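You operate a simulated robot arm through the tools that you are given. There is no shell and no other tool. Be economical: measure what you need, move in short steps, check, and stop when the job is done.

The job below is to be done with a simulated two-armed robot. You get a single attempt, and the scene is never put back.

JOB
Give the balloon three pumps and stand the gold weight on the tray.
Fine: Hold the pump still with your other hand. The weights are in the upper drawer. Shut the drawer and leave the other weights. Set down upright: what you pick out. Where these are worked on the way, their far stop is far enough and under half their travel is too little: upper drawer.
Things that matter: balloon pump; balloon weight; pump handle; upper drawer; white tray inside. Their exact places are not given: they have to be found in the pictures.

It is judged by the outcome, as a careful person would: the job done as asked, and still so three seconds after it is handed in. It fails if anything else is knocked over, pushed out of place, dropped, spilled or broken.

ROBOT AND FRAMES
Two 6-joint arms with two-finger parallel grippers on one trunk, on a base that drives. Base frame: it is fixed to the floor where the robot stands at the start and does not move with it; the origin is under the middle of the robot, x ahead of it, y to its left, z up; the surface under the hand at the start is at about z = 860. Readings come in mm, rad, newtons and seconds.
The left shoulder is at the start at [60, 187, 1222], the right one opposite. With the tool pointing down near the work surface each hand reaches from about 100 to 600 mm from the robot's upright axis, wherever it stands, measured 20 degrees to its own side. Places, roughly: pump handle [500, -100, 900]; upper drawer [500, 0, 700]; white tray inside [500, -400, 900]. Payload 1.57 kg a hand.
The tool frame of a hand sits at the grasp point between the pads (the TCP): z along the fingers, y along the line on which they close. The tips reach 30 mm beyond it. The gripper opens to 110 mm. The fingers are 24 mm wide and 12 mm thick; the gripper's body (48 by 112 mm) begins 78 mm behind the TCP.
Orientation is that of the tool frame in the base frame, as a unit quaternion [x, y, z, w]. With the fingers straight down and closing along the base's y, the tool's x points along the base's -x, its y along +y and its z along -z.

CONTROLS
- The arms move only by the tool send_rows. It takes "left_commands", "right_commands" or both (then of equal length, played together; a hand with none holds still); each is a list of rows, each an object of numbers (a shift or turn left out is 0, a gripper value left out holds the last): "rx", "ry", "rz": the turn, a rotation vector about the tool's x, y, z in rad; "tx", "ty", "tz": the shift along the tool's x, y, z in mm; "claw": the opening, from 0 (shut) to 1 (fully open). In form: [{"rx": .., "ry": .., "rz": .., "tx": .., "ty": .., "tz": .., "claw": ..}, ...]. A call has 1 to 10 rows; each row shifts and turns the commanded pose from where the row before left it, along the tool's axes as they then stand. A row lasts 0.2 s, in which the tool goes at most 50 mm and 0.15 rad; a call with a longer step from one row to the next is refused whole, and so is a gripper value outside its range. Where a pose cannot be reached the arm comes as near as it can. A force on the tool above 40 N (or 10 N above the force at the start of the call, whichever is more), or a blocked arm, ends the call early, and 0.2 s more pass. The fingers move at their own pace (about 153 mm/s each) and stop on an object; they squeeze with about 24 N. The grip force told is the motor's: it shows also when the fingers shut on nothing. Time passes only in rows, and 0.2 s behind the last, so rows that do not move let the fingers close. It gives the time, the measured TCP pose, the force on the tool (base axes), the opening and the grip force at its end, in the units of the frame above (readings bear some noise), with the torque about the TCP (base axes, N m) and any sound that the robot's microphone picked up.
- Cameras (640 x 400 px; columns grow to the right, rows downward): "scene" is now at [-7, -20.9, 1741.1]; the picture's right is [-0.38, -0.92, 0.00], its down [-0.86, 0.36, -0.36] and it looks along [0.33, -0.14, -0.93] (base axes); focal length 271 px, centre (320, 200). "left" rides on the left gripper at [70, -16, -141] in its tool frame; the picture's right is [0.23, 0.97, 0.00], its down [-0.86, 0.20, -0.48] and it looks along [-0.47, 0.11, 0.88] (tool axes); focal length 222 px, centre (320, 200). "right" rides on the right gripper at [70, 16, -141] in its tool frame; the picture's right is [-0.23, 0.97, 0.00], its down [-0.86, -0.20, -0.48] and it looks along [-0.47, -0.11, 0.88] (tool axes); focal length 222 px, centre (320, 200).
- get_image(camera): a new picture of that camera. The clock stands still meanwhile.
- move_column(by): slides the trunk up (or, below 0, down) by that many mm; the arms and the scene camera ride with it, the base frame stays. It gives what a move gives, with no picture.
- steer(legs): drives the robot by 1 to 6 legs, each [ahead, left, turn to the left] in mm, mm and rad, along the robot's own axes; the way and the turn of a leg run together, so that a leg with both is an arc; at most 1500 mm and 3.142 rad a leg. The arms and the cameras ride along, it lands a little off, and it stops where it bumps. It gives what a move gives.
- head_to(pan, tilt): turns the head with the scene camera to pan (to the left, within 1.501 rad either way) and tilt (down, from -0.506 to 1.204), counted from straight ahead of the robot. It gives what a move gives.
- measure_at(camera, pixels): for up to 12 pixels [column, row] of the newest picture of that camera ("zoom" is the newest enlarged one), the place [x, y, z] in the base frame of the surface seen there, good to about 2 mm. The clock stands still meanwhile.
- close_up(camera, box): a new picture of the part [left, top, right, bottom] of that camera's present view, enlarged. The clock stands still meanwhile.
- finish_job(): hands the job in; it is judged then, once.

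Go step by step. Measure first, check grasps and placings, and put right what went wrong. The budget is 80 turns and 58 pictures, counting those below and the enlarged ones. Unless the task says otherwise, let go and move clear before handing in, and close with one line.

The tools are called after ">>>" by a JSON object that holds its "name" and its "arguments". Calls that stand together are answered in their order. send_rows: Moves the arms, as the interface text tells. Its arguments: {"type":"object","properties":{"left_commands":{"type":"array"},"right_commands":{"type":"array"}},"required":[]} The other tools are called the same way: move_column (by) slides the trunk up or down; steer (legs) drives the base; head_to (pan, tilt) turns the head that bears the scene camera; get_image (camera) takes a picture; measure_at (camera, pixels) gives the place of the surface under pixels of a picture; close_up (camera, box) takes an enlarged picture of a part of a camera's view; finish_job () hands the job in.

At the start:

```text
time_s: 0.0
left_position: [400.6, 64.3, 1179.1]
left_tcp_rot: [0.0, 1.0, 0.001, 0.0]
left_wrist_force: [0.4, 0.1, -0.8]
left_ft_torque: [0.0, 0.02, -0.05]
left_opening: 109.9
left_finger_force: 0.1
right_position: [400.3, -243.4, 1141.3]
right_tcp_rot: [-0.001, 1.0, 0.001, 0.0]
right_wrist_force: [-0.1, -0.4, -0.8]
right_ft_torque: [0.01, 0.01, -0.01]
right_opening: 110.1
right_finger_force: 0.1
trunk travel left (down, up): [-850.0, 140.0]
robot x, y, heading: [0.4, -3.0, -0.003]
head pan, tilt: [-0.391, 1.201]
```

scene: 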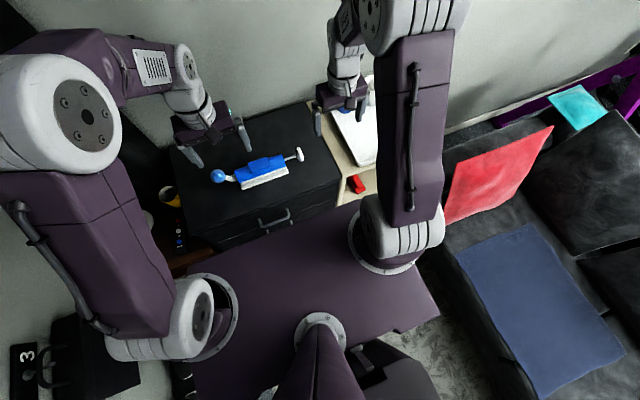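
right: 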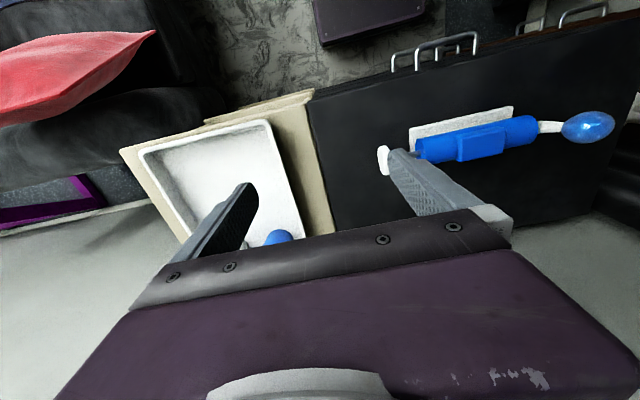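
left: 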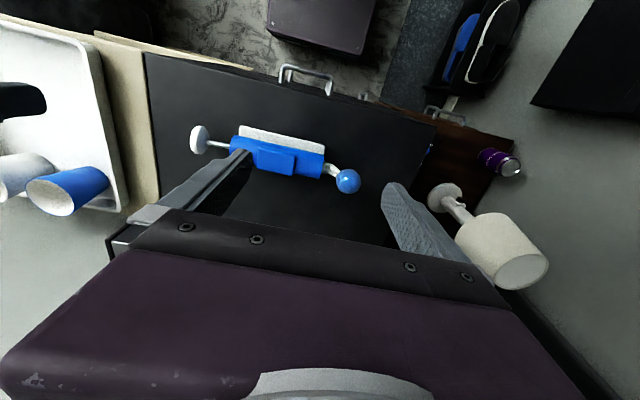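

The scene picture shows the pump lying on the dark cabinet: blue body at about (262,168), handle at (297,155), balloon at (217,176). I'll enlarge that area and measure it.

>>> {"name": "close_up", "arguments": {"camera": "scene", "box": [160, 90, 400, 270]}}

>>> {"name": "close_up", "arguments": {"camera": "left", "box": [140, 50, 440, 238]}}

```text
2.22 times, centred on (280, 180) of scene
```

zoom: 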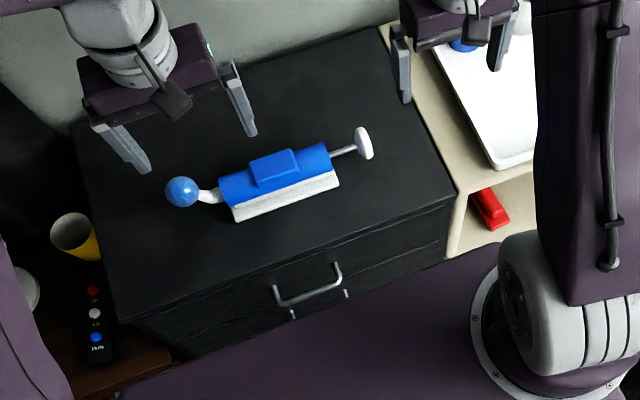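

```text
2.13 times, centred on (290, 144) of left
```

zoom: 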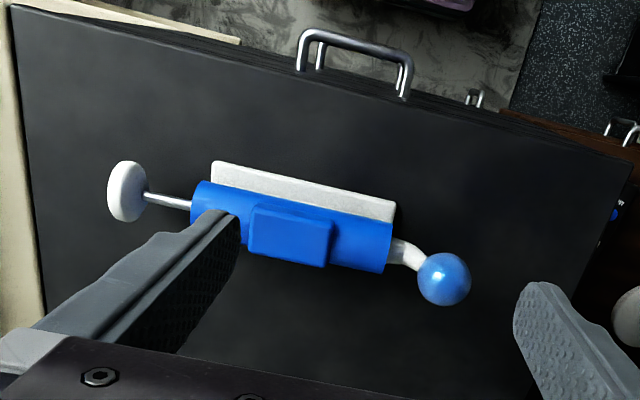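

>>> {"name": "measure_at", "arguments": {"camera": "zoom", "pixels": [[126, 190], [168, 200], [200, 196], [385, 240], [290, 235], [250, 168], [390, 212], [410, 252], [445, 280], [120, 100], [300, 320], [405, 85]]}}

>>> {"name": "measure_at", "arguments": {"camera": "scene", "pixels": [[262, 224], [286, 219], [293, 153], [300, 151], [302, 158], [250, 168], [283, 159], [248, 186], [287, 175], [345, 110], [352, 125], [375, 160]]}}

```text
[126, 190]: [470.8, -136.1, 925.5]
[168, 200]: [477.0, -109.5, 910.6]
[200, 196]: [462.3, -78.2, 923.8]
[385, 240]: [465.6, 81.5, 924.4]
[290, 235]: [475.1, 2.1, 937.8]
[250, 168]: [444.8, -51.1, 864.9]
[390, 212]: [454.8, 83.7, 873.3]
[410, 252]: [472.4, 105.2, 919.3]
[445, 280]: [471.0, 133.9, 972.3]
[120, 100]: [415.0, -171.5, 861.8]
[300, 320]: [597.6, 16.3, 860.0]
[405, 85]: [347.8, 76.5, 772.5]
```

```text
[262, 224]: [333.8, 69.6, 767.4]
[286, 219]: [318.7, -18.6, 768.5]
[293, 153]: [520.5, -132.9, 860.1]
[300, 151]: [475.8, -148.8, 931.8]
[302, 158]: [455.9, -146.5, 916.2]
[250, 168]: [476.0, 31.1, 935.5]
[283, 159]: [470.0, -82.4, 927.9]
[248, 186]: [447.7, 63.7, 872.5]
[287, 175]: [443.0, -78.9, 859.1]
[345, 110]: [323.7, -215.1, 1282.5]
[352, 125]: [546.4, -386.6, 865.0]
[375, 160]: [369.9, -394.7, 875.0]
```

The pump axis runs along y at x≈474, z≈910, with the body from y≈-78 to 85 and the handle disc at y≈-140. I'll measure the disc rim, the stand, the cabinet front and my own base plate.

>>> {"name": "measure_at", "arguments": {"camera": "zoom", "pixels": [[126, 164], [126, 218], [111, 190], [142, 200], [300, 180], [300, 196], [300, 203], [290, 260], [345, 265], [20, 20], [303, 60], [615, 165]]}}

>>> {"name": "measure_at", "arguments": {"camera": "scene", "pixels": [[300, 290], [270, 255], [340, 220], [240, 300], [420, 300], [215, 250], [230, 232], [270, 232], [320, 212], [170, 195], [358, 184], [360, 330]]}}

>>> {"name": "get_image", "arguments": {"camera": "right"}}

```text
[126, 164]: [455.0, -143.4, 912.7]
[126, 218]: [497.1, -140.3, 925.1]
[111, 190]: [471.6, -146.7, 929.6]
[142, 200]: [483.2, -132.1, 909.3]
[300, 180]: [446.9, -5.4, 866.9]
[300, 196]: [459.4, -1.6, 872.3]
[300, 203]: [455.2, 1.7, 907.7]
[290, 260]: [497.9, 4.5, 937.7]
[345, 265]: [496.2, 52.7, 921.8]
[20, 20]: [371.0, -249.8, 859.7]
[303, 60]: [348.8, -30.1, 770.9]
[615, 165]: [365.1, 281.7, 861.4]
```

```text
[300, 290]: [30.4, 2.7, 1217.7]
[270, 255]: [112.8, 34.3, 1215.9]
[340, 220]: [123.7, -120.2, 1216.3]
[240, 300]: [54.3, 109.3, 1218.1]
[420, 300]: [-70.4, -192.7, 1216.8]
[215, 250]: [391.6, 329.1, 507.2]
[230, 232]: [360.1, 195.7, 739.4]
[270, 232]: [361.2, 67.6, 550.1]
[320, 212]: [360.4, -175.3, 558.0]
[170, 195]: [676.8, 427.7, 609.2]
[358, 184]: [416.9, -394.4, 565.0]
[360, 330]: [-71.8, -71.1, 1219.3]
```

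```text
52 pictures are left
```

right: 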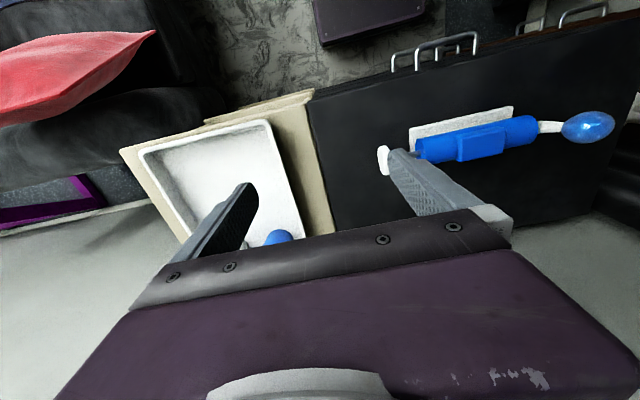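

The disc is centred near (475, -140, 907) with a radius of about 24. The body is a cylinder about 50 mm across over a low stand. I'll turn both hands by a quarter so they close along x.

>>> {"name": "send_rows", "arguments": {"left_commands": [{"rz": 0.15}, {"rz": 0.15}, {"rz": 0.15}, {"rz": 0.15}, {"rz": 0.15}, {"rz": 0.15}, {"rz": 0.15}, {"rz": 0.15}, {"rz": 0.15}, {"rz": 0.15}], "right_commands": [{"rz": -0.15}, {"rz": -0.15}, {"rz": -0.15}, {"rz": -0.15}, {"rz": -0.15}, {"rz": -0.15}, {"rz": -0.15}, {"rz": -0.15}, {"rz": -0.15}, {"rz": -0.15}]}}

```text
time_s: 2.2
left_position: [400.9, 64.7, 1179.3]
left_tcp_rot: [0.683, 0.731, -0.001, 0.0]
left_wrist_force: [0.2, -1.3, 0.9]
left_ft_torque: [0.02, 0.01, 0.01]
left_opening: 109.9
left_finger_force: 0.1
right_position: [400.2, -243.1, 1141.3]
right_tcp_rot: [-0.683, 0.731, 0.0, -0.001]
right_wrist_force: [-0.1, -0.2, -0.4]
right_ft_torque: [0.02, 0.02, -0.02]
right_opening: 110.1
right_finger_force: 0.0
trunk travel left (down, up): [-850.0, 140.0]
robot x, y, heading: [-2.8, -0.1, 0.004]
head pan, tilt: [-0.391, 1.201]
```

Both hands turned. I'll finish the turn and move them above their grasp points.

>>> {"name": "send_rows", "arguments": {"left_commands": [{"rz": 0.07}, {"tx": -15, "ty": 25}, {"tx": -15, "ty": 25}, {"tx": -15, "ty": 24}, {"tz": 40}, {"tz": 40}, {"tz": 40}, {"tz": 29}, {}], "right_commands": [{"rz": -0.07}, {"tx": -35, "ty": -25}, {"tx": -35, "ty": -25}, {"tx": -33, "ty": -25}, {"tz": 40}, {"tz": 40}, {"tz": 31}, {}, {}]}}

>>> {"name": "get_image", "arguments": {"camera": "left"}}

>>> {"name": "get_image", "arguments": {"camera": "right"}}

```text
time_s: 4.2
left_position: [474.7, 20.4, 1028.9]
left_tcp_rot: [0.707, 0.707, 0.0, 0.0]
left_wrist_force: [0.6, -0.6, 0.5]
left_ft_torque: [0.04, 0.01, -0.02]
left_opening: 110.0
left_finger_force: 0.0
right_position: [476.3, -141.1, 1031.1]
right_tcp_rot: [-0.706, 0.708, 0.0, 0.0]
right_wrist_force: [-0.6, 0.7, 1.1]
right_ft_torque: [0.01, -0.01, -0.01]
right_opening: 110.2
right_finger_force: 0.2
trunk travel left (down, up): [-850.0, 140.0]
robot x, y, heading: [-1.7, -1.2, 0.002]
head pan, tilt: [-0.391, 1.201]
```

```text
51 pictures are left
```

left: 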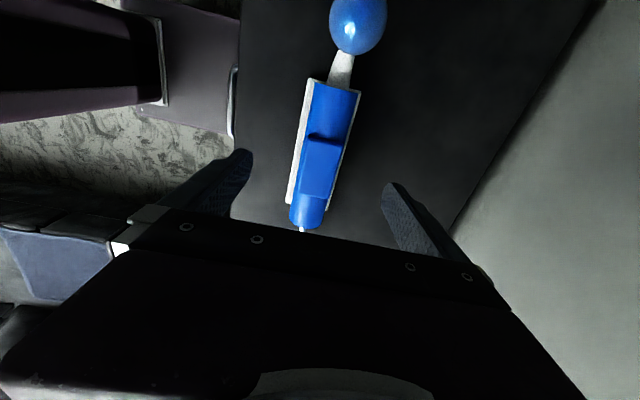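

```text
50 pictures are left
```

right: 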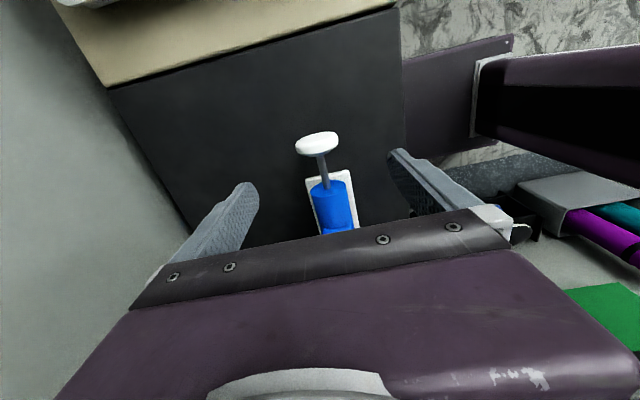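

Both hands are centred. I'll measure the disc and the body from above.

>>> {"name": "measure_at", "arguments": {"camera": "right", "pixels": [[317, 142], [299, 146], [335, 138], [317, 134], [318, 153], [325, 175], [322, 195], [343, 190]]}}

>>> {"name": "measure_at", "arguments": {"camera": "left", "pixels": [[310, 100], [355, 105], [335, 110], [305, 165], [335, 165], [357, 25], [342, 70], [292, 190]]}}

```text
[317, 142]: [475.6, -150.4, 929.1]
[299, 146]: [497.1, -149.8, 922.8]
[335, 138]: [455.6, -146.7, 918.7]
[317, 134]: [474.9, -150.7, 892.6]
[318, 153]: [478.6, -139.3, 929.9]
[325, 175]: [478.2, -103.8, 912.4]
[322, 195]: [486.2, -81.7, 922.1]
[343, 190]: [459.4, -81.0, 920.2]
```

```text
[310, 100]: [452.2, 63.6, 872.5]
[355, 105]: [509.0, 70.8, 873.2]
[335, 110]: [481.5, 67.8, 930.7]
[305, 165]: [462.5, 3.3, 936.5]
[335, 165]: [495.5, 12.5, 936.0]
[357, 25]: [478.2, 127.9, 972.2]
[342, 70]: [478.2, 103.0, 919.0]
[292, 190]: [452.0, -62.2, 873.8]
```

The disc is centred at (476, -144) and the stand top is at z≈873. I'll lower both hands to about z=910 and close them.

>>> {"name": "send_rows", "arguments": {"left_commands": [{"ty": 2, "tz": 39}, {"tz": 40}, {"tz": 25}, {"tz": 14}, {}, {"claw": 0.0}, {}, {}], "right_commands": [{"tx": 3, "tz": 40}, {"tz": 40}, {"tz": 28}, {"tz": 14}, {}, {"claw": 0.0}, {}, {}]}}

>>> {"name": "get_image", "arguments": {"camera": "right"}}

```text
time_s: 6.0
left_position: [476.6, 20.6, 911.5]
left_tcp_rot: [0.706, 0.708, 0.0, 0.0]
left_wrist_force: [4.5, 0.7, -1.8]
left_ft_torque: [0.45, -0.04, 0.36]
left_opening: 42.0
left_finger_force: 24.3
right_position: [476.3, -143.5, 908.8]
right_tcp_rot: [-0.706, 0.708, 0.0, -0.001]
right_wrist_force: [-4.0, -0.2, 2.2]
right_ft_torque: [-0.04, 0.03, 0.23]
right_opening: 50.4
right_finger_force: 23.9
trunk travel left (down, up): [-850.0, 140.0]
robot x, y, heading: [-2.1, -0.4, 0.0]
head pan, tilt: [-0.391, 1.201]
```

```text
49 pictures are left
```

right: 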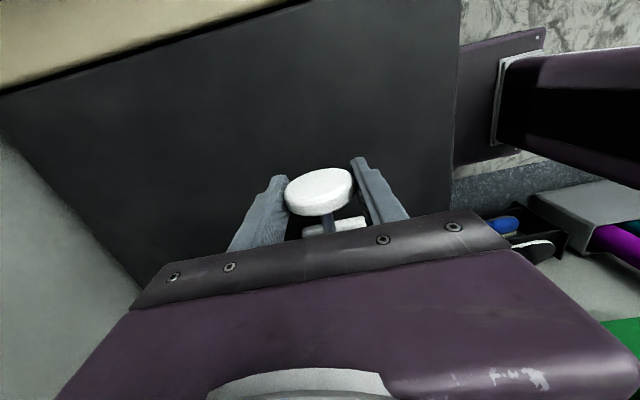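

Both grips hold: 42 mm on the body and 50 mm on the disc. Now I'll push the handle in toward +y.

>>> {"name": "send_rows", "arguments": {"right_commands": [{"tx": -10}, {"tx": -10}, {"tx": -10}, {"tx": -10}, {"tx": -8}, {}]}}

>>> {"name": "get_image", "arguments": {"camera": "left"}}

>>> {"name": "get_image", "arguments": {"camera": "right"}}

```text
time_s: 7.4
left_position: [474.6, 20.9, 912.3]
left_tcp_rot: [0.706, 0.708, -0.001, -0.002]
left_wrist_force: [-5.3, 20.8, 8.3]
left_ft_torque: [-0.13, -0.04, -0.53]
left_opening: 42.2
left_finger_force: 23.9
right_position: [476.3, -95.2, 907.5]
right_tcp_rot: [-0.707, 0.707, 0.001, 0.001]
right_wrist_force: [5.2, -22.0, -3.3]
right_ft_torque: [-0.08, -0.11, -0.11]
right_opening: 50.5
right_finger_force: 24.5
trunk travel left (down, up): [-850.0, 140.0]
robot x, y, heading: [-3.1, -0.8, -0.0]
head pan, tilt: [-0.391, 1.201]
```

```text
48 pictures are left
```

left: 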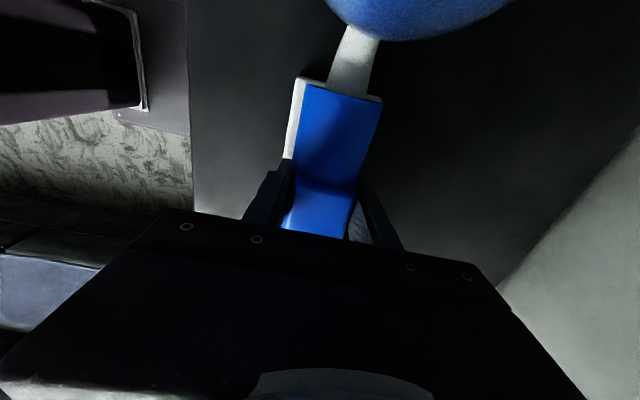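

```text
47 pictures are left
```

right: 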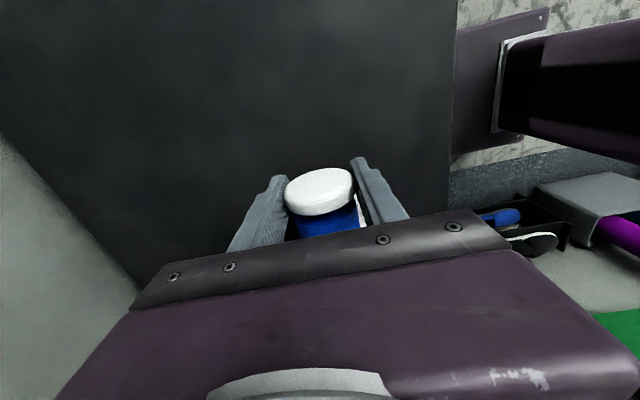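

The handle is in by 48 mm against 22 N. I'll press a little more to see whether this is the stop.

>>> {"name": "send_rows", "arguments": {"right_commands": [{"tx": -3}, {"tx": -3}, {}]}}

>>> {"name": "close_up", "arguments": {"camera": "scene", "box": [160, 90, 400, 270]}}

```text
time_s: 8.2
left_position: [474.2, 20.4, 910.9]
left_tcp_rot: [0.706, 0.708, 0.0, 0.0]
left_wrist_force: [-5.3, 22.7, -0.4]
left_ft_torque: [0.0, -0.01, -0.45]
left_opening: 41.7
left_finger_force: 24.0
right_position: [475.6, -88.1, 909.7]
right_tcp_rot: [-0.707, 0.708, 0.0, 0.0]
right_wrist_force: [5.3, -23.7, 1.7]
right_ft_torque: [-0.04, 0.0, -0.17]
right_opening: 50.3
right_finger_force: 24.4
trunk travel left (down, up): [-850.0, 140.0]
robot x, y, heading: [0.2, 1.7, 0.002]
head pan, tilt: [-0.391, 1.201]
```

```text
2.22 times, centred on (280, 180) of scene
```

zoom: 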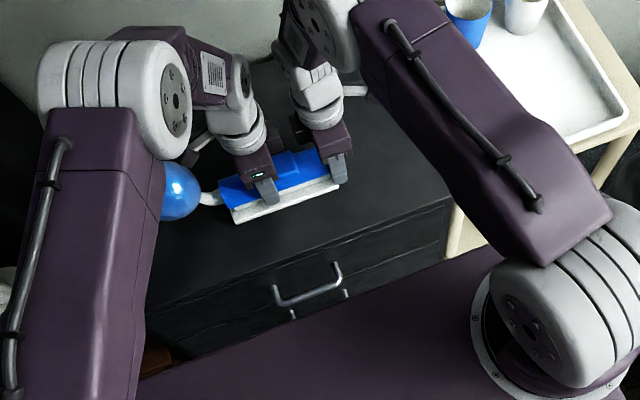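

The balloon is larger and the body has not moved. Now I'll pull the handle back out.

>>> {"name": "send_rows", "arguments": {"right_commands": [{"tx": 10}, {"tx": 10}, {"tx": 10}, {"tx": 10}, {"tx": 10}, {"tx": 5}, {}]}}

>>> {"name": "get_image", "arguments": {"camera": "right"}}

```text
time_s: 9.8
left_position: [477.6, 20.0, 911.7]
left_tcp_rot: [0.707, 0.707, 0.001, 0.001]
left_wrist_force: [-5.5, -23.4, 0.0]
left_ft_torque: [-0.03, 0.06, -0.54]
left_opening: 42.2
left_finger_force: 24.7
right_position: [474.1, -143.5, 907.8]
right_tcp_rot: [0.707, -0.707, 0.0, 0.0]
right_wrist_force: [4.5, 24.3, 1.2]
right_ft_torque: [-0.05, 0.08, -0.17]
right_opening: 50.3
right_finger_force: 23.9
trunk travel left (down, up): [-850.0, 140.0]
robot x, y, heading: [2.5, -1.7, 0.0]
head pan, tilt: [-0.391, 1.201]
```

```text
45 pictures are left
```

right: 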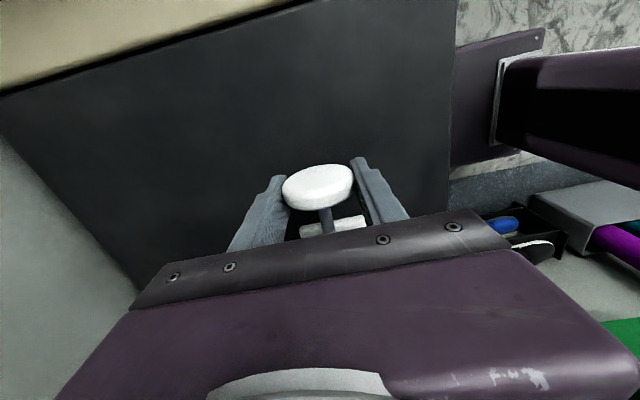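

The handle is back out, and I want to see how far it really moved. I'll measure the disc and the body end.

>>> {"name": "measure_at", "arguments": {"camera": "right", "pixels": [[318, 182], [320, 206], [300, 190], [328, 222], [345, 224]]}}

```text
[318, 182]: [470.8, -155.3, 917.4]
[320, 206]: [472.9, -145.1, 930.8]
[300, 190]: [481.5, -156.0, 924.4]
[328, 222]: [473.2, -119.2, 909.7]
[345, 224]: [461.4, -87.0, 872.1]
```

The disc centre is now near y=-149, so the handle is at its outer end. I'll make pump two: in, then out again.

>>> {"name": "send_rows", "arguments": {"right_commands": [{"tx": -10}, {"tx": -10}, {"tx": -10}, {"tx": -10}, {"tx": -10}, {"tx": -8}, {}]}}

>>> {"name": "get_image", "arguments": {"camera": "right"}}

>>> {"name": "get_image", "arguments": {"camera": "left"}}

```text
time_s: 11.4
left_position: [474.8, 21.3, 912.2]
left_tcp_rot: [0.707, 0.707, -0.001, -0.002]
left_wrist_force: [-5.7, 23.3, 3.0]
left_ft_torque: [-0.14, -0.13, -0.56]
left_opening: 41.9
left_finger_force: 23.5
right_position: [474.5, -86.4, 907.1]
right_tcp_rot: [-0.706, 0.708, -0.001, 0.001]
right_wrist_force: [4.7, -23.1, 0.9]
right_ft_torque: [-0.06, -0.01, -0.13]
right_opening: 50.5
right_finger_force: 23.7
trunk travel left (down, up): [-850.0, 140.0]
robot x, y, heading: [-2.0, 1.5, 0.003]
head pan, tilt: [-0.391, 1.201]
```

```text
44 pictures are left
```

right: 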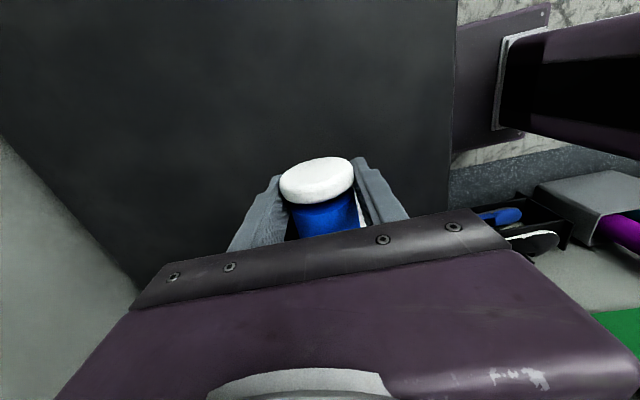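

```text
43 pictures are left
```

left: 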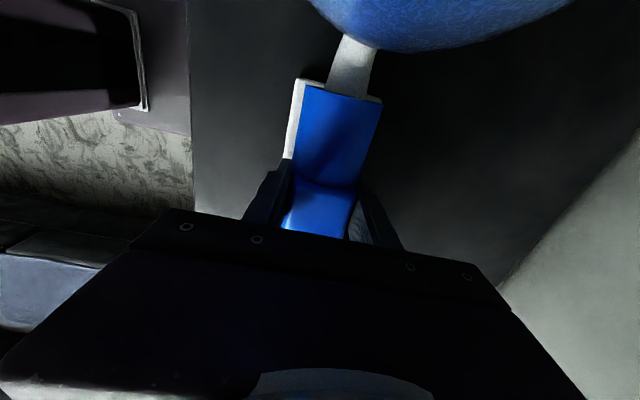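

Pump two is in: the disc sits against the body and the balloon is bigger at the top of the left picture. The body has not shifted in the left hand, so I'll pull out and make pump three.

>>> {"name": "send_rows", "arguments": {"right_commands": [{"tx": 10}, {"tx": 10}, {"tx": 10}, {"tx": 10}, {"tx": 10}, {"tx": 8}, {}]}}

>>> {"name": "get_image", "arguments": {"camera": "right"}}

```text
time_s: 13.0
left_position: [476.7, 20.1, 912.5]
left_tcp_rot: [0.707, 0.708, 0.0, 0.001]
left_wrist_force: [-3.5, -23.6, -0.3]
left_ft_torque: [0.13, 0.01, -0.51]
left_opening: 41.8
left_finger_force: 24.1
right_position: [476.9, -143.9, 908.5]
right_tcp_rot: [-0.706, 0.708, 0.0, 0.0]
right_wrist_force: [3.6, 24.1, -0.2]
right_ft_torque: [0.04, 0.05, -0.11]
right_opening: 50.5
right_finger_force: 24.5
trunk travel left (down, up): [-850.0, 140.0]
robot x, y, heading: [-0.3, 0.5, 0.003]
head pan, tilt: [-0.391, 1.201]
```

```text
42 pictures are left
```

right: 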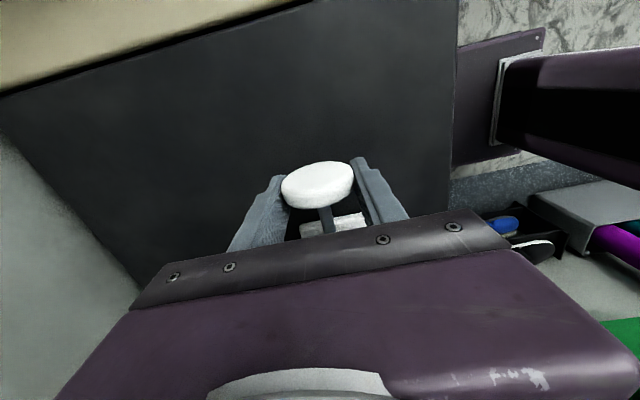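

The handle is fully out again. Now pump three, pushing it in to the stop.

>>> {"name": "send_rows", "arguments": {"right_commands": [{"tx": -10}, {"tx": -10}, {"tx": -10}, {"tx": -10}, {"tx": -10}, {"tx": -8}, {}]}}

>>> {"name": "get_image", "arguments": {"camera": "right"}}

>>> {"name": "get_image", "arguments": {"camera": "left"}}

```text
time_s: 14.6
left_position: [475.4, 21.6, 910.6]
left_tcp_rot: [0.706, 0.708, 0.0, -0.002]
left_wrist_force: [-6.4, 22.6, 4.1]
left_ft_torque: [-0.1, -0.11, -0.65]
left_opening: 42.0
left_finger_force: 23.9
right_position: [474.7, -86.6, 909.0]
right_tcp_rot: [-0.706, 0.708, 0.0, 0.0]
right_wrist_force: [6.9, -23.1, -2.1]
right_ft_torque: [-0.03, 0.05, -0.14]
right_opening: 50.8
right_finger_force: 23.5
trunk travel left (down, up): [-850.0, 140.0]
robot x, y, heading: [-2.6, -3.1, 0.003]
head pan, tilt: [-0.391, 1.201]
```

```text
41 pictures are left
```

right: 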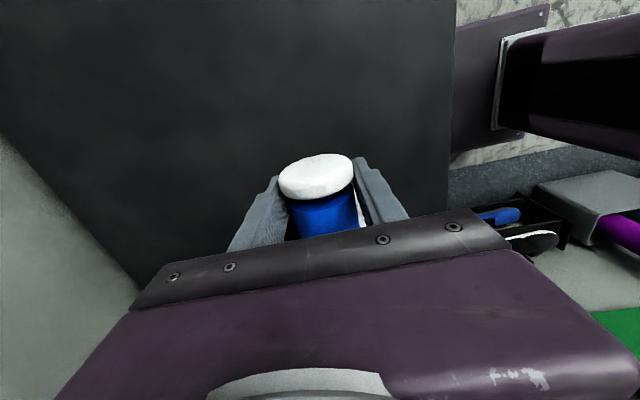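

```text
40 pictures are left
```

left: 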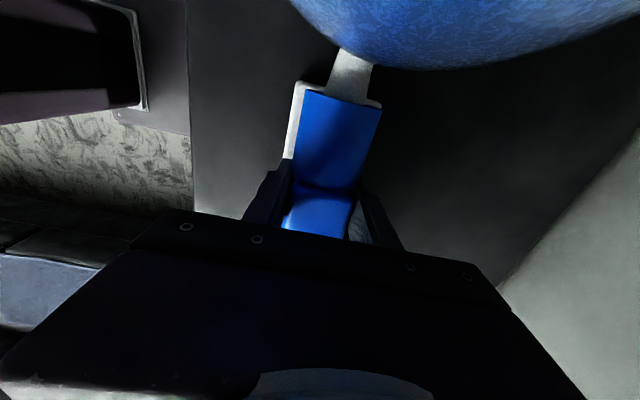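

Three pumps are done: the balloon has grown each time and the body still sits unchanged. I'll release the right hand and lift it, then do the same with the left.

>>> {"name": "send_rows", "arguments": {"right_commands": [{"tx": 3}, {"claw": 1.0}, {}, {"tx": 5}, {"tz": -30}, {"tz": -40}, {"tz": -40}, {"tz": -40}, {"tz": -40}, {}]}}

>>> {"name": "send_rows", "arguments": {"left_commands": [{"claw": 0.9}, {}, {}, {"tz": -25}, {"tz": -35}, {"tz": -40}, {"tz": -40}, {"tz": -40}, {"tz": -40}, {}]}}

>>> {"name": "get_image", "arguments": {"camera": "scene"}}

```text
time_s: 16.8
left_position: [477.5, 20.3, 910.9]
left_tcp_rot: [0.707, 0.707, 0.0, 0.0]
left_wrist_force: [0.5, 0.4, -2.3]
left_ft_torque: [0.06, -0.02, 0.02]
left_opening: 41.7
left_finger_force: 24.4
right_position: [477.3, -97.8, 1099.2]
right_tcp_rot: [-0.707, 0.708, 0.001, -0.001]
right_wrist_force: [0.6, -0.2, -0.6]
right_ft_torque: [0.02, 0.02, -0.02]
right_opening: 110.0
right_finger_force: 0.0
trunk travel left (down, up): [-850.0, 140.0]
robot x, y, heading: [2.0, 1.7, 0.005]
head pan, tilt: [-0.391, 1.201]
```

```text
time_s: 19.0
left_position: [477.5, 20.4, 1130.7]
left_tcp_rot: [0.707, 0.708, 0.0, 0.0]
left_wrist_force: [0.2, -0.1, 0.3]
left_ft_torque: [-0.04, -0.02, 0.0]
left_opening: 98.9
left_finger_force: 0.0
right_position: [476.2, -96.6, 1098.0]
right_tcp_rot: [-0.707, 0.708, 0.0, 0.001]
right_wrist_force: [-0.5, 0.4, -0.2]
right_ft_torque: [0.01, 0.03, 0.01]
right_opening: 109.8
right_finger_force: 0.0
trunk travel left (down, up): [-850.0, 140.0]
robot x, y, heading: [-3.7, 1.0, -0.002]
head pan, tilt: [-0.391, 1.201]
```

```text
39 pictures are left
```

scene: 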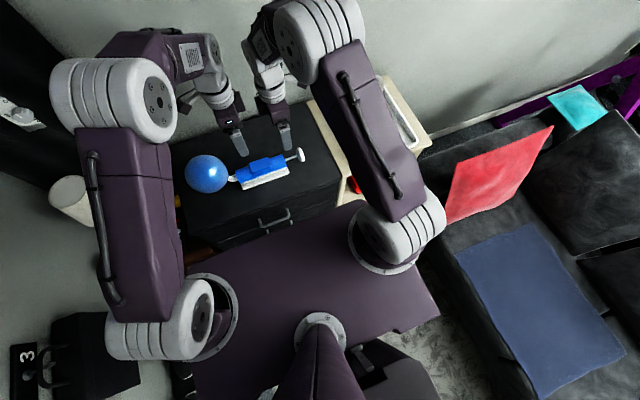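

The balloon is clearly bigger. The handle looks out again at (299,155), so I'll check it closely.

>>> {"name": "close_up", "arguments": {"camera": "scene", "box": [170, 110, 350, 245]}}

>>> {"name": "measure_at", "arguments": {"camera": "scene", "pixels": [[301, 152], [297, 155], [288, 172], [240, 183], [205, 172], [260, 162], [260, 226], [291, 213], [262, 218], [285, 211]]}}

```text
2.96 times, centred on (260, 178) of scene
```

zoom: 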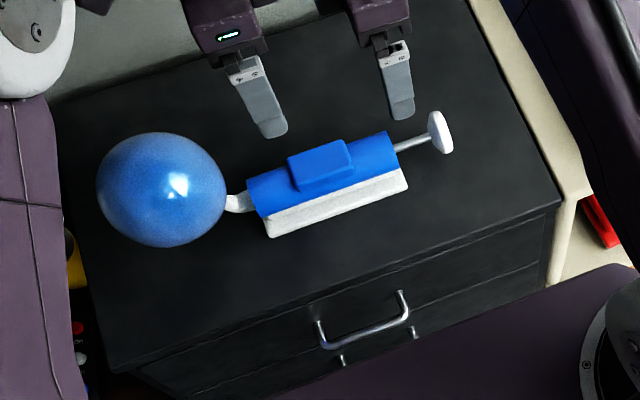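

```text
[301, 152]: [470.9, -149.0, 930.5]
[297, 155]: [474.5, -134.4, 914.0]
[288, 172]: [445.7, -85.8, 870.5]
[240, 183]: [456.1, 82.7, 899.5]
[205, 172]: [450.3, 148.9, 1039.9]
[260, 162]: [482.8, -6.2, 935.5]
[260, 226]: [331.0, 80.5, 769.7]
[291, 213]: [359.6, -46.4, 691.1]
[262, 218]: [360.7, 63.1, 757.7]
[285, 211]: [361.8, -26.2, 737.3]
```

The handle is spring-returned and all is standing well, with the pump still in place. Next is the drawer, so I'll back up 150 mm, lower the trunk 100 mm and aim the head at the front.

>>> {"name": "steer", "arguments": {"legs": [[-150, 0, 0]]}}

>>> {"name": "move_column", "arguments": {"by": -100}}

>>> {"name": "head_to", "arguments": {"pan": -0.1, "tilt": 1.0}}

>>> {"name": "get_image", "arguments": {"camera": "scene"}}

>>> {"name": "get_image", "arguments": {"camera": "left"}}

```text
time_s: 20.4
left_position: [327.1, 20.8, 1129.9]
left_tcp_rot: [0.706, 0.709, 0.0, -0.001]
left_wrist_force: [0.5, 0.2, 0.1]
left_ft_torque: [0.01, 0.02, 0.02]
left_opening: 99.0
left_finger_force: 0.1
right_position: [325.5, -96.4, 1096.6]
right_tcp_rot: [0.707, -0.707, -0.001, 0.001]
right_wrist_force: [-0.7, 0.6, -0.6]
right_ft_torque: [-0.02, 0.03, 0.01]
right_opening: 110.1
right_finger_force: 0.0
trunk travel left (down, up): [-850.0, 140.0]
robot x, y, heading: [-155.3, -1.3, 0.002]
head pan, tilt: [-0.391, 1.201]
```

```text
time_s: 21.7
left_position: [324.4, 21.4, 1030.9]
left_tcp_rot: [0.706, 0.708, 0.0, -0.001]
left_wrist_force: [0.0, 0.4, 0.1]
left_ft_torque: [-0.02, -0.03, -0.02]
left_opening: 99.1
left_finger_force: 0.1
right_position: [323.9, -95.9, 999.9]
right_tcp_rot: [-0.707, 0.707, 0.0, 0.0]
right_wrist_force: [-0.7, -0.8, 0.8]
right_ft_torque: [0.02, 0.0, 0.0]
right_opening: 109.9
right_finger_force: 0.1
trunk travel left (down, up): [-750.0, 240.0]
robot x, y, heading: [-151.6, -2.1, 0.001]
head pan, tilt: [-0.391, 1.201]
```

```text
time_s: 22.5
left_position: [323.8, 21.2, 1030.5]
left_tcp_rot: [0.705, 0.709, -0.001, 0.0]
left_wrist_force: [0.4, -0.6, 0.2]
left_ft_torque: [0.02, -0.01, 0.05]
left_opening: 99.0
left_finger_force: 0.2
right_position: [323.3, -96.1, 997.0]
right_tcp_rot: [0.708, -0.707, -0.001, 0.0]
right_wrist_force: [-1.0, -0.2, 0.2]
right_ft_torque: [-0.03, -0.01, 0.02]
right_opening: 109.8
right_finger_force: 0.0
trunk travel left (down, up): [-750.0, 240.0]
robot x, y, heading: [-153.1, -0.1, -0.002]
head pan, tilt: [-0.099, 1.0]
```

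```text
37 pictures are left
```

scene: 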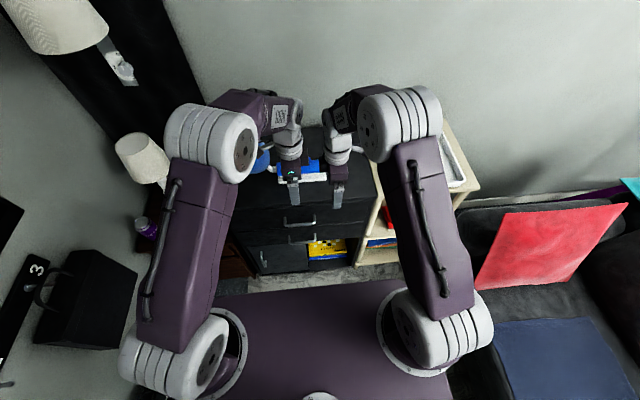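

```text
36 pictures are left
```

left: 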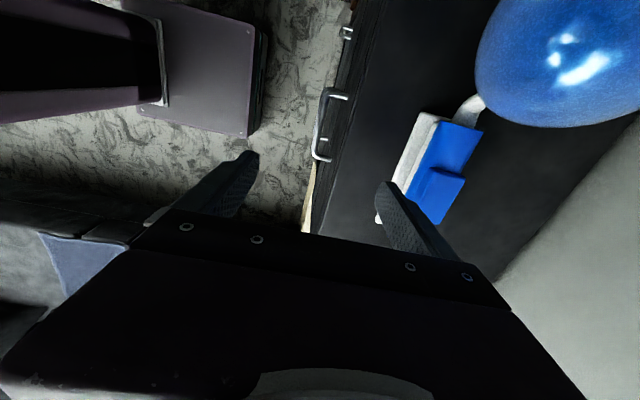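

>>> {"name": "measure_at", "arguments": {"camera": "left", "pixels": [[319, 125], [321, 110], [317, 140], [330, 95], [346, 97], [329, 160], [341, 110], [325, 137], [350, 34], [350, 120], [212, 40]]}}

>>> {"name": "close_up", "arguments": {"camera": "scene", "box": [220, 130, 400, 290]}}

```text
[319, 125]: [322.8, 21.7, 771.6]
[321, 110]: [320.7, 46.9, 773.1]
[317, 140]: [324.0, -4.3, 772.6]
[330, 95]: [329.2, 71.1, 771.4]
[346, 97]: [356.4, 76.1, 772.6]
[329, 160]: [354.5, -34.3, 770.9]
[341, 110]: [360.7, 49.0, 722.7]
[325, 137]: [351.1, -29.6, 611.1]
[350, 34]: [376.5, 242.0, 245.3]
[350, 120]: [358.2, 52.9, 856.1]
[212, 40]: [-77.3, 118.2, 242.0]
```

```text
2.50 times, centred on (310, 210) of scene
```

zoom: 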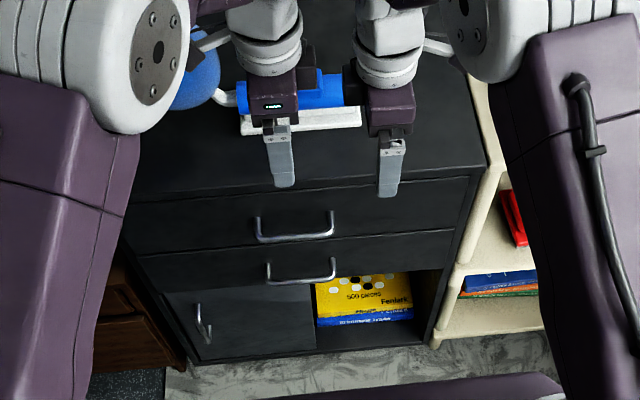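

The upper handle bar runs along y from -34 to 76 at x≈323, z≈767, about 30 mm off the face at x=361. I'll tilt the left hand 0.45 rad forward, narrow the claw and move to a point in line with the bar.

>>> {"name": "send_rows", "arguments": {"left_commands": [{"rx": -0.15, "claw": 0.22}, {"rx": -0.15}, {"rx": -0.15}, {"ty": -40}, {"ty": -40}, {"ty": -35}, {"tz": 45}, {"tz": 45}, {"tz": 45}, {"tz": 20}]}}

>>> {"name": "close_up", "arguments": {"camera": "left", "box": [200, 0, 500, 250]}}

```text
time_s: 24.7
left_position: [287.8, 22.7, 840.4]
left_tcp_rot: [0.688, 0.69, 0.158, 0.158]
left_wrist_force: [-0.4, 0.1, -0.4]
left_ft_torque: [-0.01, -0.03, 0.01]
left_opening: 24.0
left_finger_force: 0.1
right_position: [325.4, -94.8, 996.5]
right_tcp_rot: [0.707, -0.707, -0.001, 0.0]
right_wrist_force: [-0.1, 0.4, -0.6]
right_ft_torque: [-0.02, 0.0, -0.02]
right_opening: 109.9
right_finger_force: 0.2
trunk travel left (down, up): [-750.0, 240.0]
robot x, y, heading: [-152.0, 0.2, -0.002]
head pan, tilt: [-0.099, 1.0]
```

```text
1.60 times, centred on (350, 125) of left
```

zoom: 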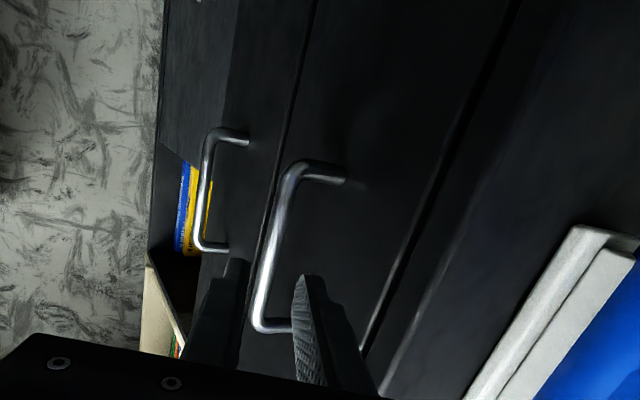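

The fingers straddle the bar's line. I'll measure the bar once more.

>>> {"name": "measure_at", "arguments": {"camera": "zoom", "pixels": [[275, 235], [270, 270], [262, 300], [283, 200], [345, 180], [260, 250], [400, 200], [320, 250]]}}

```text
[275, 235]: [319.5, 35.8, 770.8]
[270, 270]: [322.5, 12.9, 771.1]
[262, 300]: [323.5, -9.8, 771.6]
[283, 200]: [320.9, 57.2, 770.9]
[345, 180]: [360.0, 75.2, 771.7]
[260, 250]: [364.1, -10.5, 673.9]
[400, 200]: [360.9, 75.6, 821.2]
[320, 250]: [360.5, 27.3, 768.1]
```

The bar centre is near (322, 767). I'll go in 72 mm and close on it.

>>> {"name": "send_rows", "arguments": {"left_commands": [{"tz": 30}, {"tz": 25}, {"tz": 17, "ty": -1}, {}, {"claw": 0.0}, {}, {}]}}

>>> {"name": "close_up", "arguments": {"camera": "left", "box": [200, 0, 500, 250]}}

```text
time_s: 26.3
left_position: [318.8, 22.3, 776.4]
left_tcp_rot: [0.688, 0.691, 0.157, 0.157]
left_wrist_force: [0.6, -0.4, -0.5]
left_ft_torque: [-0.11, -0.03, 0.56]
left_opening: 11.7
left_finger_force: 29.1
right_position: [324.4, -95.6, 998.4]
right_tcp_rot: [0.707, -0.707, 0.0, 0.0]
right_wrist_force: [-0.3, 0.6, -0.8]
right_ft_torque: [-0.02, -0.02, -0.04]
right_opening: 110.0
right_finger_force: 0.1
trunk travel left (down, up): [-750.0, 240.0]
robot x, y, heading: [-154.4, 1.8, 0.001]
head pan, tilt: [-0.099, 1.0]
```

```text
1.60 times, centred on (350, 125) of left
```

zoom: 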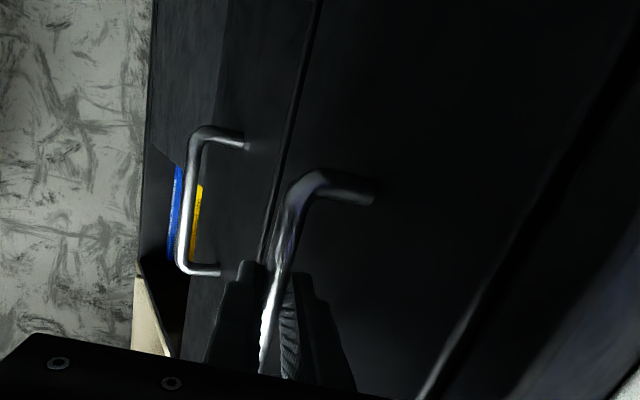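

The grip holds the 12 mm bar. I'll pull the drawer toward -x.

>>> {"name": "send_rows", "arguments": {"left_commands": [{"tz": -4.35, "ty": -9}, {"tz": -8.7, "ty": -18}, {"tz": -8.7, "ty": -18}, {"tz": -8.7, "ty": -18}, {"tz": -8.7, "ty": -18}, {"tz": -8.7, "ty": -18}, {"tz": -8.7, "ty": -18}, {"tz": -8.7, "ty": -18}, {"tz": -8.7, "ty": -18}, {}]}}

>>> {"name": "get_image", "arguments": {"camera": "scene"}}

```text
time_s: 28.5
left_position: [147.5, 20.2, 775.2]
left_tcp_rot: [0.688, 0.691, 0.158, 0.158]
left_wrist_force: [-0.9, 0.7, 4.2]
left_ft_torque: [-0.04, 0.01, 0.51]
left_opening: 11.9
left_finger_force: 28.7
right_position: [323.0, -95.2, 998.3]
right_tcp_rot: [-0.707, 0.707, 0.0, 0.0]
right_wrist_force: [0.1, 0.8, 0.7]
right_ft_torque: [-0.01, 0.02, 0.0]
right_opening: 110.1
right_finger_force: 0.1
trunk travel left (down, up): [-750.0, 240.0]
robot x, y, heading: [-154.9, -0.5, 0.003]
head pan, tilt: [-0.099, 1.0]
```

```text
32 pictures are left
```

scene: 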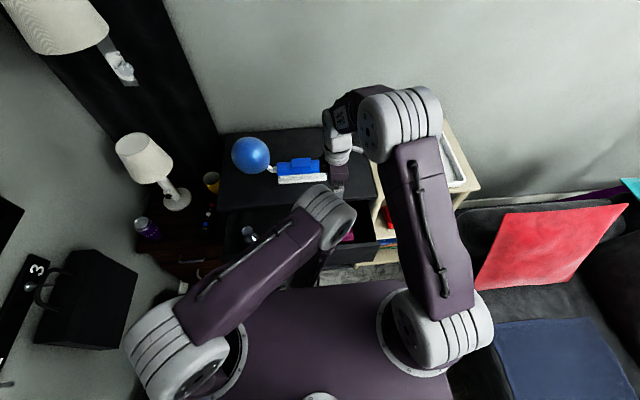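

The drawer is open by about 172 mm. I'll try a bit more, since the stop would show as force.

>>> {"name": "send_rows", "arguments": {"left_commands": [{"tz": -6.5, "ty": -13.5}, {"tz": -6.5, "ty": -13.5}, {"tz": -6.5, "ty": -13.5}, {"tz": -6.5, "ty": -13.5}, {}]}}

>>> {"name": "close_up", "arguments": {"camera": "scene", "box": [200, 190, 400, 300]}}

```text
time_s: 29.5
left_position: [137.4, 23.7, 776.6]
left_tcp_rot: [0.621, 0.746, 0.157, 0.181]
left_wrist_force: [-1.3, -16.0, -19.9]
left_ft_torque: [0.79, 0.1, -0.54]
left_opening: 15.8
left_finger_force: 31.6
right_position: [323.2, -98.8, 997.6]
right_tcp_rot: [0.707, -0.707, -0.001, 0.0]
right_wrist_force: [0.2, -0.2, 0.5]
right_ft_torque: [-0.03, -0.02, -0.03]
right_opening: 110.0
right_finger_force: 0.0
trunk travel left (down, up): [-750.0, 240.0]
robot x, y, heading: [-154.3, 1.0, 0.001]
head pan, tilt: [-0.099, 1.0]
stopped in row 5 (left hand): the arm was blocked; the commanded pose is now the measured one
```

```text
3.20 times, centred on (300, 245) of scene
```

zoom: 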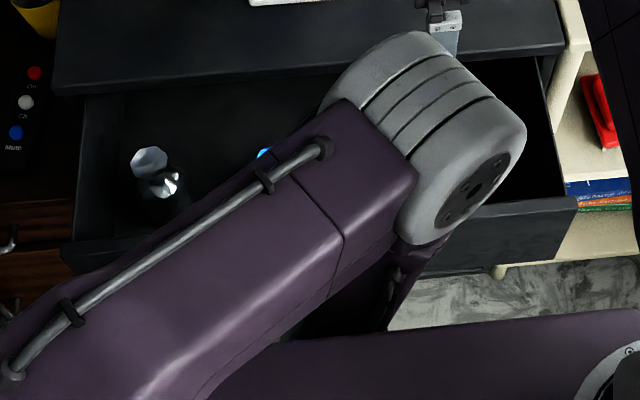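

The drawer is at its stop, about 180 mm out. I'll open the fingers and back off along the tool axis.

>>> {"name": "send_rows", "arguments": {"left_commands": [{"claw": 0.25}, {}, {"tz": -20}, {"tz": -30}, {"tz": -40}, {"tz": -40}, {"tz": -40}]}}

>>> {"name": "get_image", "arguments": {"camera": "left"}}

>>> {"name": "get_image", "arguments": {"camera": "scene"}}

```text
time_s: 30.7
left_position: [169.0, -6.5, 842.7]
left_tcp_rot: [0.539, 0.791, 0.146, 0.248]
left_wrist_force: [0.3, -0.8, 0.1]
left_ft_torque: [-0.02, 0.0, 0.02]
left_opening: 27.4
left_finger_force: 0.1
right_position: [323.0, -96.6, 998.6]
right_tcp_rot: [-0.707, 0.707, 0.0, 0.0]
right_wrist_force: [0.3, 0.1, -0.1]
right_ft_torque: [-0.01, -0.01, 0.01]
right_opening: 110.2
right_finger_force: 0.1
trunk travel left (down, up): [-750.0, 240.0]
robot x, y, heading: [-153.2, -0.7, 0.004]
head pan, tilt: [-0.099, 1.0]
stopped in row 5 (left hand): the arm was blocked; the commanded pose is now the measured one
```

```text
30 pictures are left
```

left: 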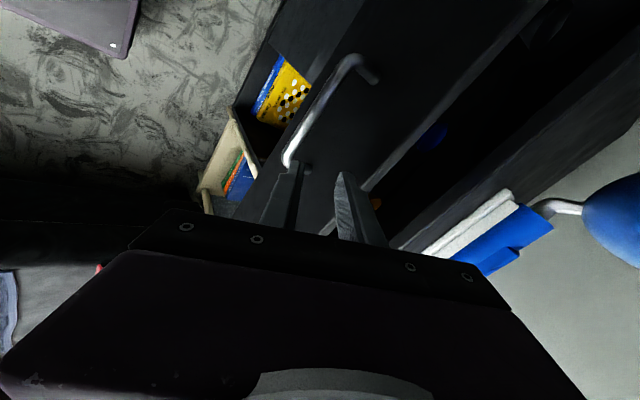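

```text
29 pictures are left
```

scene: 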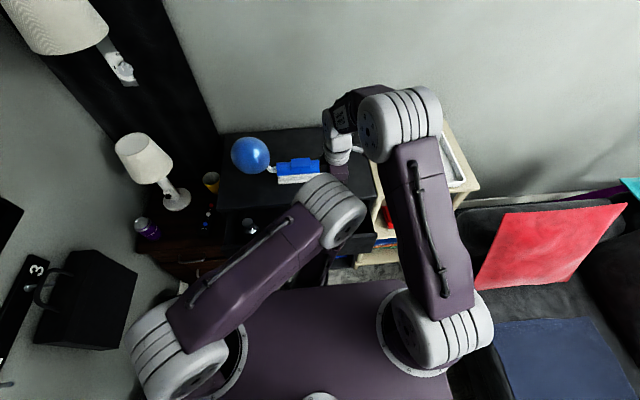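

The arm came to its limit while withdrawing, with its fingers now just above the bar. I'll measure the drawer front around them.

>>> {"name": "measure_at", "arguments": {"camera": "left", "pixels": [[320, 110], [340, 130], [380, 160], [400, 150], [375, 75], [345, 180], [300, 165], [430, 135], [362, 185], [378, 202], [440, 80]]}}

>>> {"name": "close_up", "arguments": {"camera": "left", "box": [240, 30, 540, 250]}}

```text
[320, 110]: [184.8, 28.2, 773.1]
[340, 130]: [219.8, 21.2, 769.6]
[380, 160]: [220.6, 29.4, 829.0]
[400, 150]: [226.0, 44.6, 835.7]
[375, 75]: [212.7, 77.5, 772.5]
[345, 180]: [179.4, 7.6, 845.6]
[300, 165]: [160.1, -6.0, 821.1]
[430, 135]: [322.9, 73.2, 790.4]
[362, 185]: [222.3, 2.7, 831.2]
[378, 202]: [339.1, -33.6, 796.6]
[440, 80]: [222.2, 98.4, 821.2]
```

```text
1.82 times, centred on (390, 140) of left
```

zoom: 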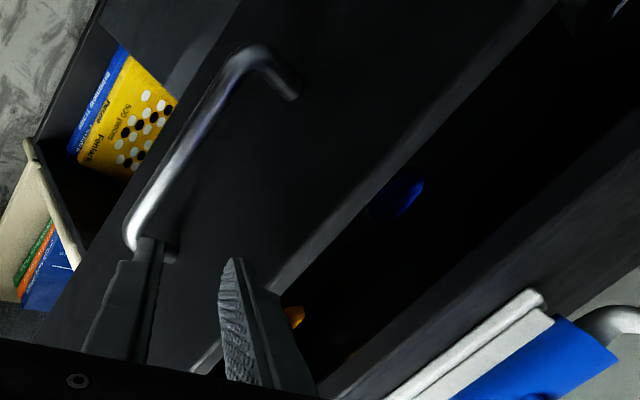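

The drawer has slid back to about 140 mm open. The left arm's big joint at (335,205) seems to be against the right hand, so I'll move the right hand away to the right and up.

>>> {"name": "send_rows", "arguments": {"right_commands": [{"tz": -20, "tx": 20}, {"tz": -20, "tx": 35}, {"tz": -20, "tx": 35}, {"tz": -20, "tx": 35}, {"tx": 35}, {"tx": 35}]}}

>>> {"name": "send_rows", "arguments": {"left_commands": [{"tz": -10}, {"tz": -20}, {"tz": -20}]}}

>>> {"name": "get_image", "arguments": {"camera": "scene"}}

```text
time_s: 32.1
left_position: [168.4, -8.9, 843.1]
left_tcp_rot: [0.539, 0.792, 0.145, 0.249]
left_wrist_force: [0.9, 0.0, 0.5]
left_ft_torque: [0.04, -0.03, 0.02]
left_opening: 27.4
left_finger_force: 0.1
right_position: [324.9, -291.2, 1077.2]
right_tcp_rot: [0.707, -0.707, 0.0, 0.0]
right_wrist_force: [0.5, 0.2, 0.2]
right_ft_torque: [0.02, 0.01, -0.01]
right_opening: 109.8
right_finger_force: 0.1
trunk travel left (down, up): [-750.0, 240.0]
robot x, y, heading: [-151.9, 0.4, -0.002]
head pan, tilt: [-0.099, 1.0]
```

```text
time_s: 33.1
left_position: [179.7, -18.6, 889.5]
left_tcp_rot: [0.493, 0.812, 0.139, 0.281]
left_wrist_force: [-0.2, 0.9, -0.6]
left_ft_torque: [0.02, 0.01, 0.02]
left_opening: 27.3
left_finger_force: 0.0
right_position: [326.3, -292.2, 1077.6]
right_tcp_rot: [0.707, -0.707, 0.0, 0.0]
right_wrist_force: [-0.2, -0.2, 0.0]
right_ft_torque: [-0.01, -0.01, 0.04]
right_opening: 110.1
right_finger_force: 0.1
trunk travel left (down, up): [-750.0, 240.0]
robot x, y, heading: [-149.0, 1.2, 0.001]
head pan, tilt: [-0.099, 1.0]
stopped in row 3 (left hand): the arm was blocked; the commanded pose is now the measured one
```

```text
27 pictures are left
```

scene: 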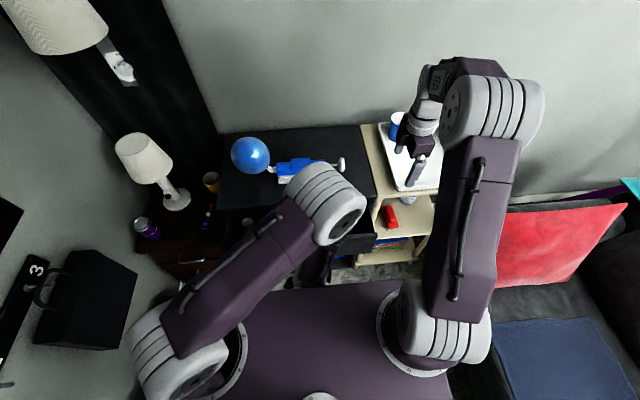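

The left wrist is at a joint limit, so turning it back should free it. I'll unwind the turn while raising it.

>>> {"name": "send_rows", "arguments": {"left_commands": [{"rz": -0.1, "tz": -5}, {"rz": -0.12, "tz": -15}, {"rz": -0.12, "tz": -20}, {"rz": -0.12, "tz": -20}, {"rz": -0.12, "tz": -20}, {"rz": -0.12, "tz": -20}, {"rz": -0.12, "tz": -20}, {"rz": -0.12, "tz": -20}, {"rz": -0.12, "tz": -20}]}}

>>> {"name": "steer", "arguments": {"legs": [[-120, 0, 0]]}}

>>> {"name": "get_image", "arguments": {"camera": "scene"}}

```text
time_s: 34.4
left_position: [172.0, -5.9, 964.0]
left_tcp_rot: [0.149, 0.93, 0.053, 0.332]
left_wrist_force: [7.0, 1.7, 0.4]
left_ft_torque: [-0.15, 0.62, -0.36]
left_opening: 27.3
left_finger_force: 0.0
left hand out of reach, approached as far as the arm can: row 5, 6
right_position: [325.6, -291.9, 1078.2]
right_tcp_rot: [0.707, -0.707, 0.0, 0.001]
right_wrist_force: [-0.6, -0.4, -1.1]
right_ft_torque: [-0.01, 0.04, -0.06]
right_opening: 110.0
right_finger_force: 0.1
trunk travel left (down, up): [-750.0, 240.0]
robot x, y, heading: [-151.6, -4.0, 0.002]
head pan, tilt: [-0.099, 1.0]
stopped in row 6 (left hand): the force on the tool passed its limit at 163 N (the readings are from after the stop); the commanded pose is now the measured one
```

```text
time_s: 35.7
left_position: [52.9, -6.3, 964.0]
left_tcp_rot: [0.151, 0.93, 0.052, 0.331]
left_wrist_force: [14.3, 6.0, -3.7]
left_ft_torque: [-0.37, 0.54, -0.84]
left_opening: 27.6
left_finger_force: 0.0
right_position: [207.7, -293.2, 1077.8]
right_tcp_rot: [-0.706, 0.708, 0.0, -0.001]
right_wrist_force: [-0.7, -0.3, -0.8]
right_ft_torque: [0.02, -0.01, 0.04]
right_opening: 109.7
right_finger_force: 0.1
trunk travel left (down, up): [-750.0, 240.0]
robot x, y, heading: [-267.9, -1.5, -0.002]
head pan, tilt: [-0.099, 1.0]
```

```text
26 pictures are left
```

scene: 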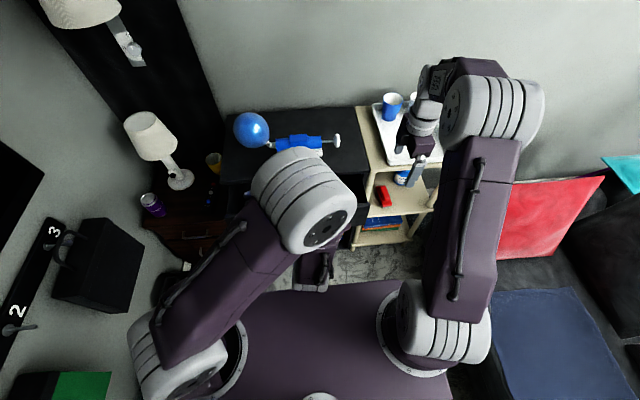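

The left hand is against my own trunk. There is free room ahead now, so I'll move it forward and then straighten its tilt.

>>> {"name": "send_rows", "arguments": {"left_commands": [{"tx": -11, "ty": 3.7, "tz": 9.5}, {"tx": -11, "ty": 3.7, "tz": 9.5}, {"tx": -22, "ty": 7.4, "tz": 19}, {"tx": -22, "ty": 7.4, "tz": 19}, {"tx": -22, "ty": 7.4, "tz": 19}, {"ry": 0.14}, {"ry": 0.14}, {"ry": 0.14}, {"ry": 0.14}, {"ry": 0.1}]}}

>>> {"name": "get_image", "arguments": {"camera": "scene"}}

```text
time_s: 37.9
left_position: [172.9, -6.4, 963.7]
left_tcp_rot: [0.126, 0.987, 0.096, 0.013]
left_wrist_force: [-0.4, 0.3, 0.1]
left_ft_torque: [-0.01, -0.01, 0.03]
left_opening: 27.5
left_finger_force: 0.1
right_position: [207.0, -292.1, 1077.6]
right_tcp_rot: [-0.706, 0.708, 0.0, 0.0]
right_wrist_force: [1.0, 0.1, 0.2]
right_ft_torque: [-0.02, 0.06, 0.01]
right_opening: 110.1
right_finger_force: 0.0
trunk travel left (down, up): [-750.0, 240.0]
robot x, y, heading: [-268.4, -3.0, -0.0]
head pan, tilt: [-0.099, 1.0]
```

```text
25 pictures are left
```

scene: 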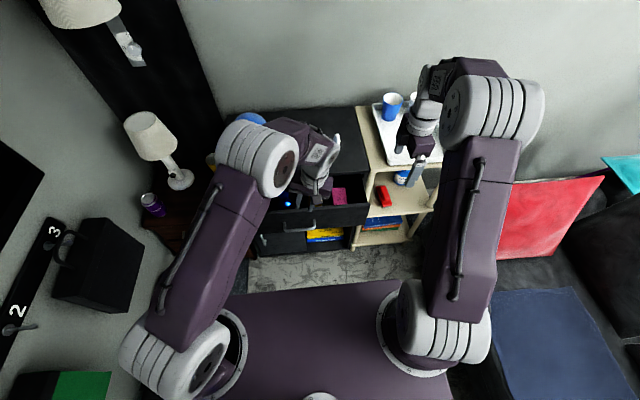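

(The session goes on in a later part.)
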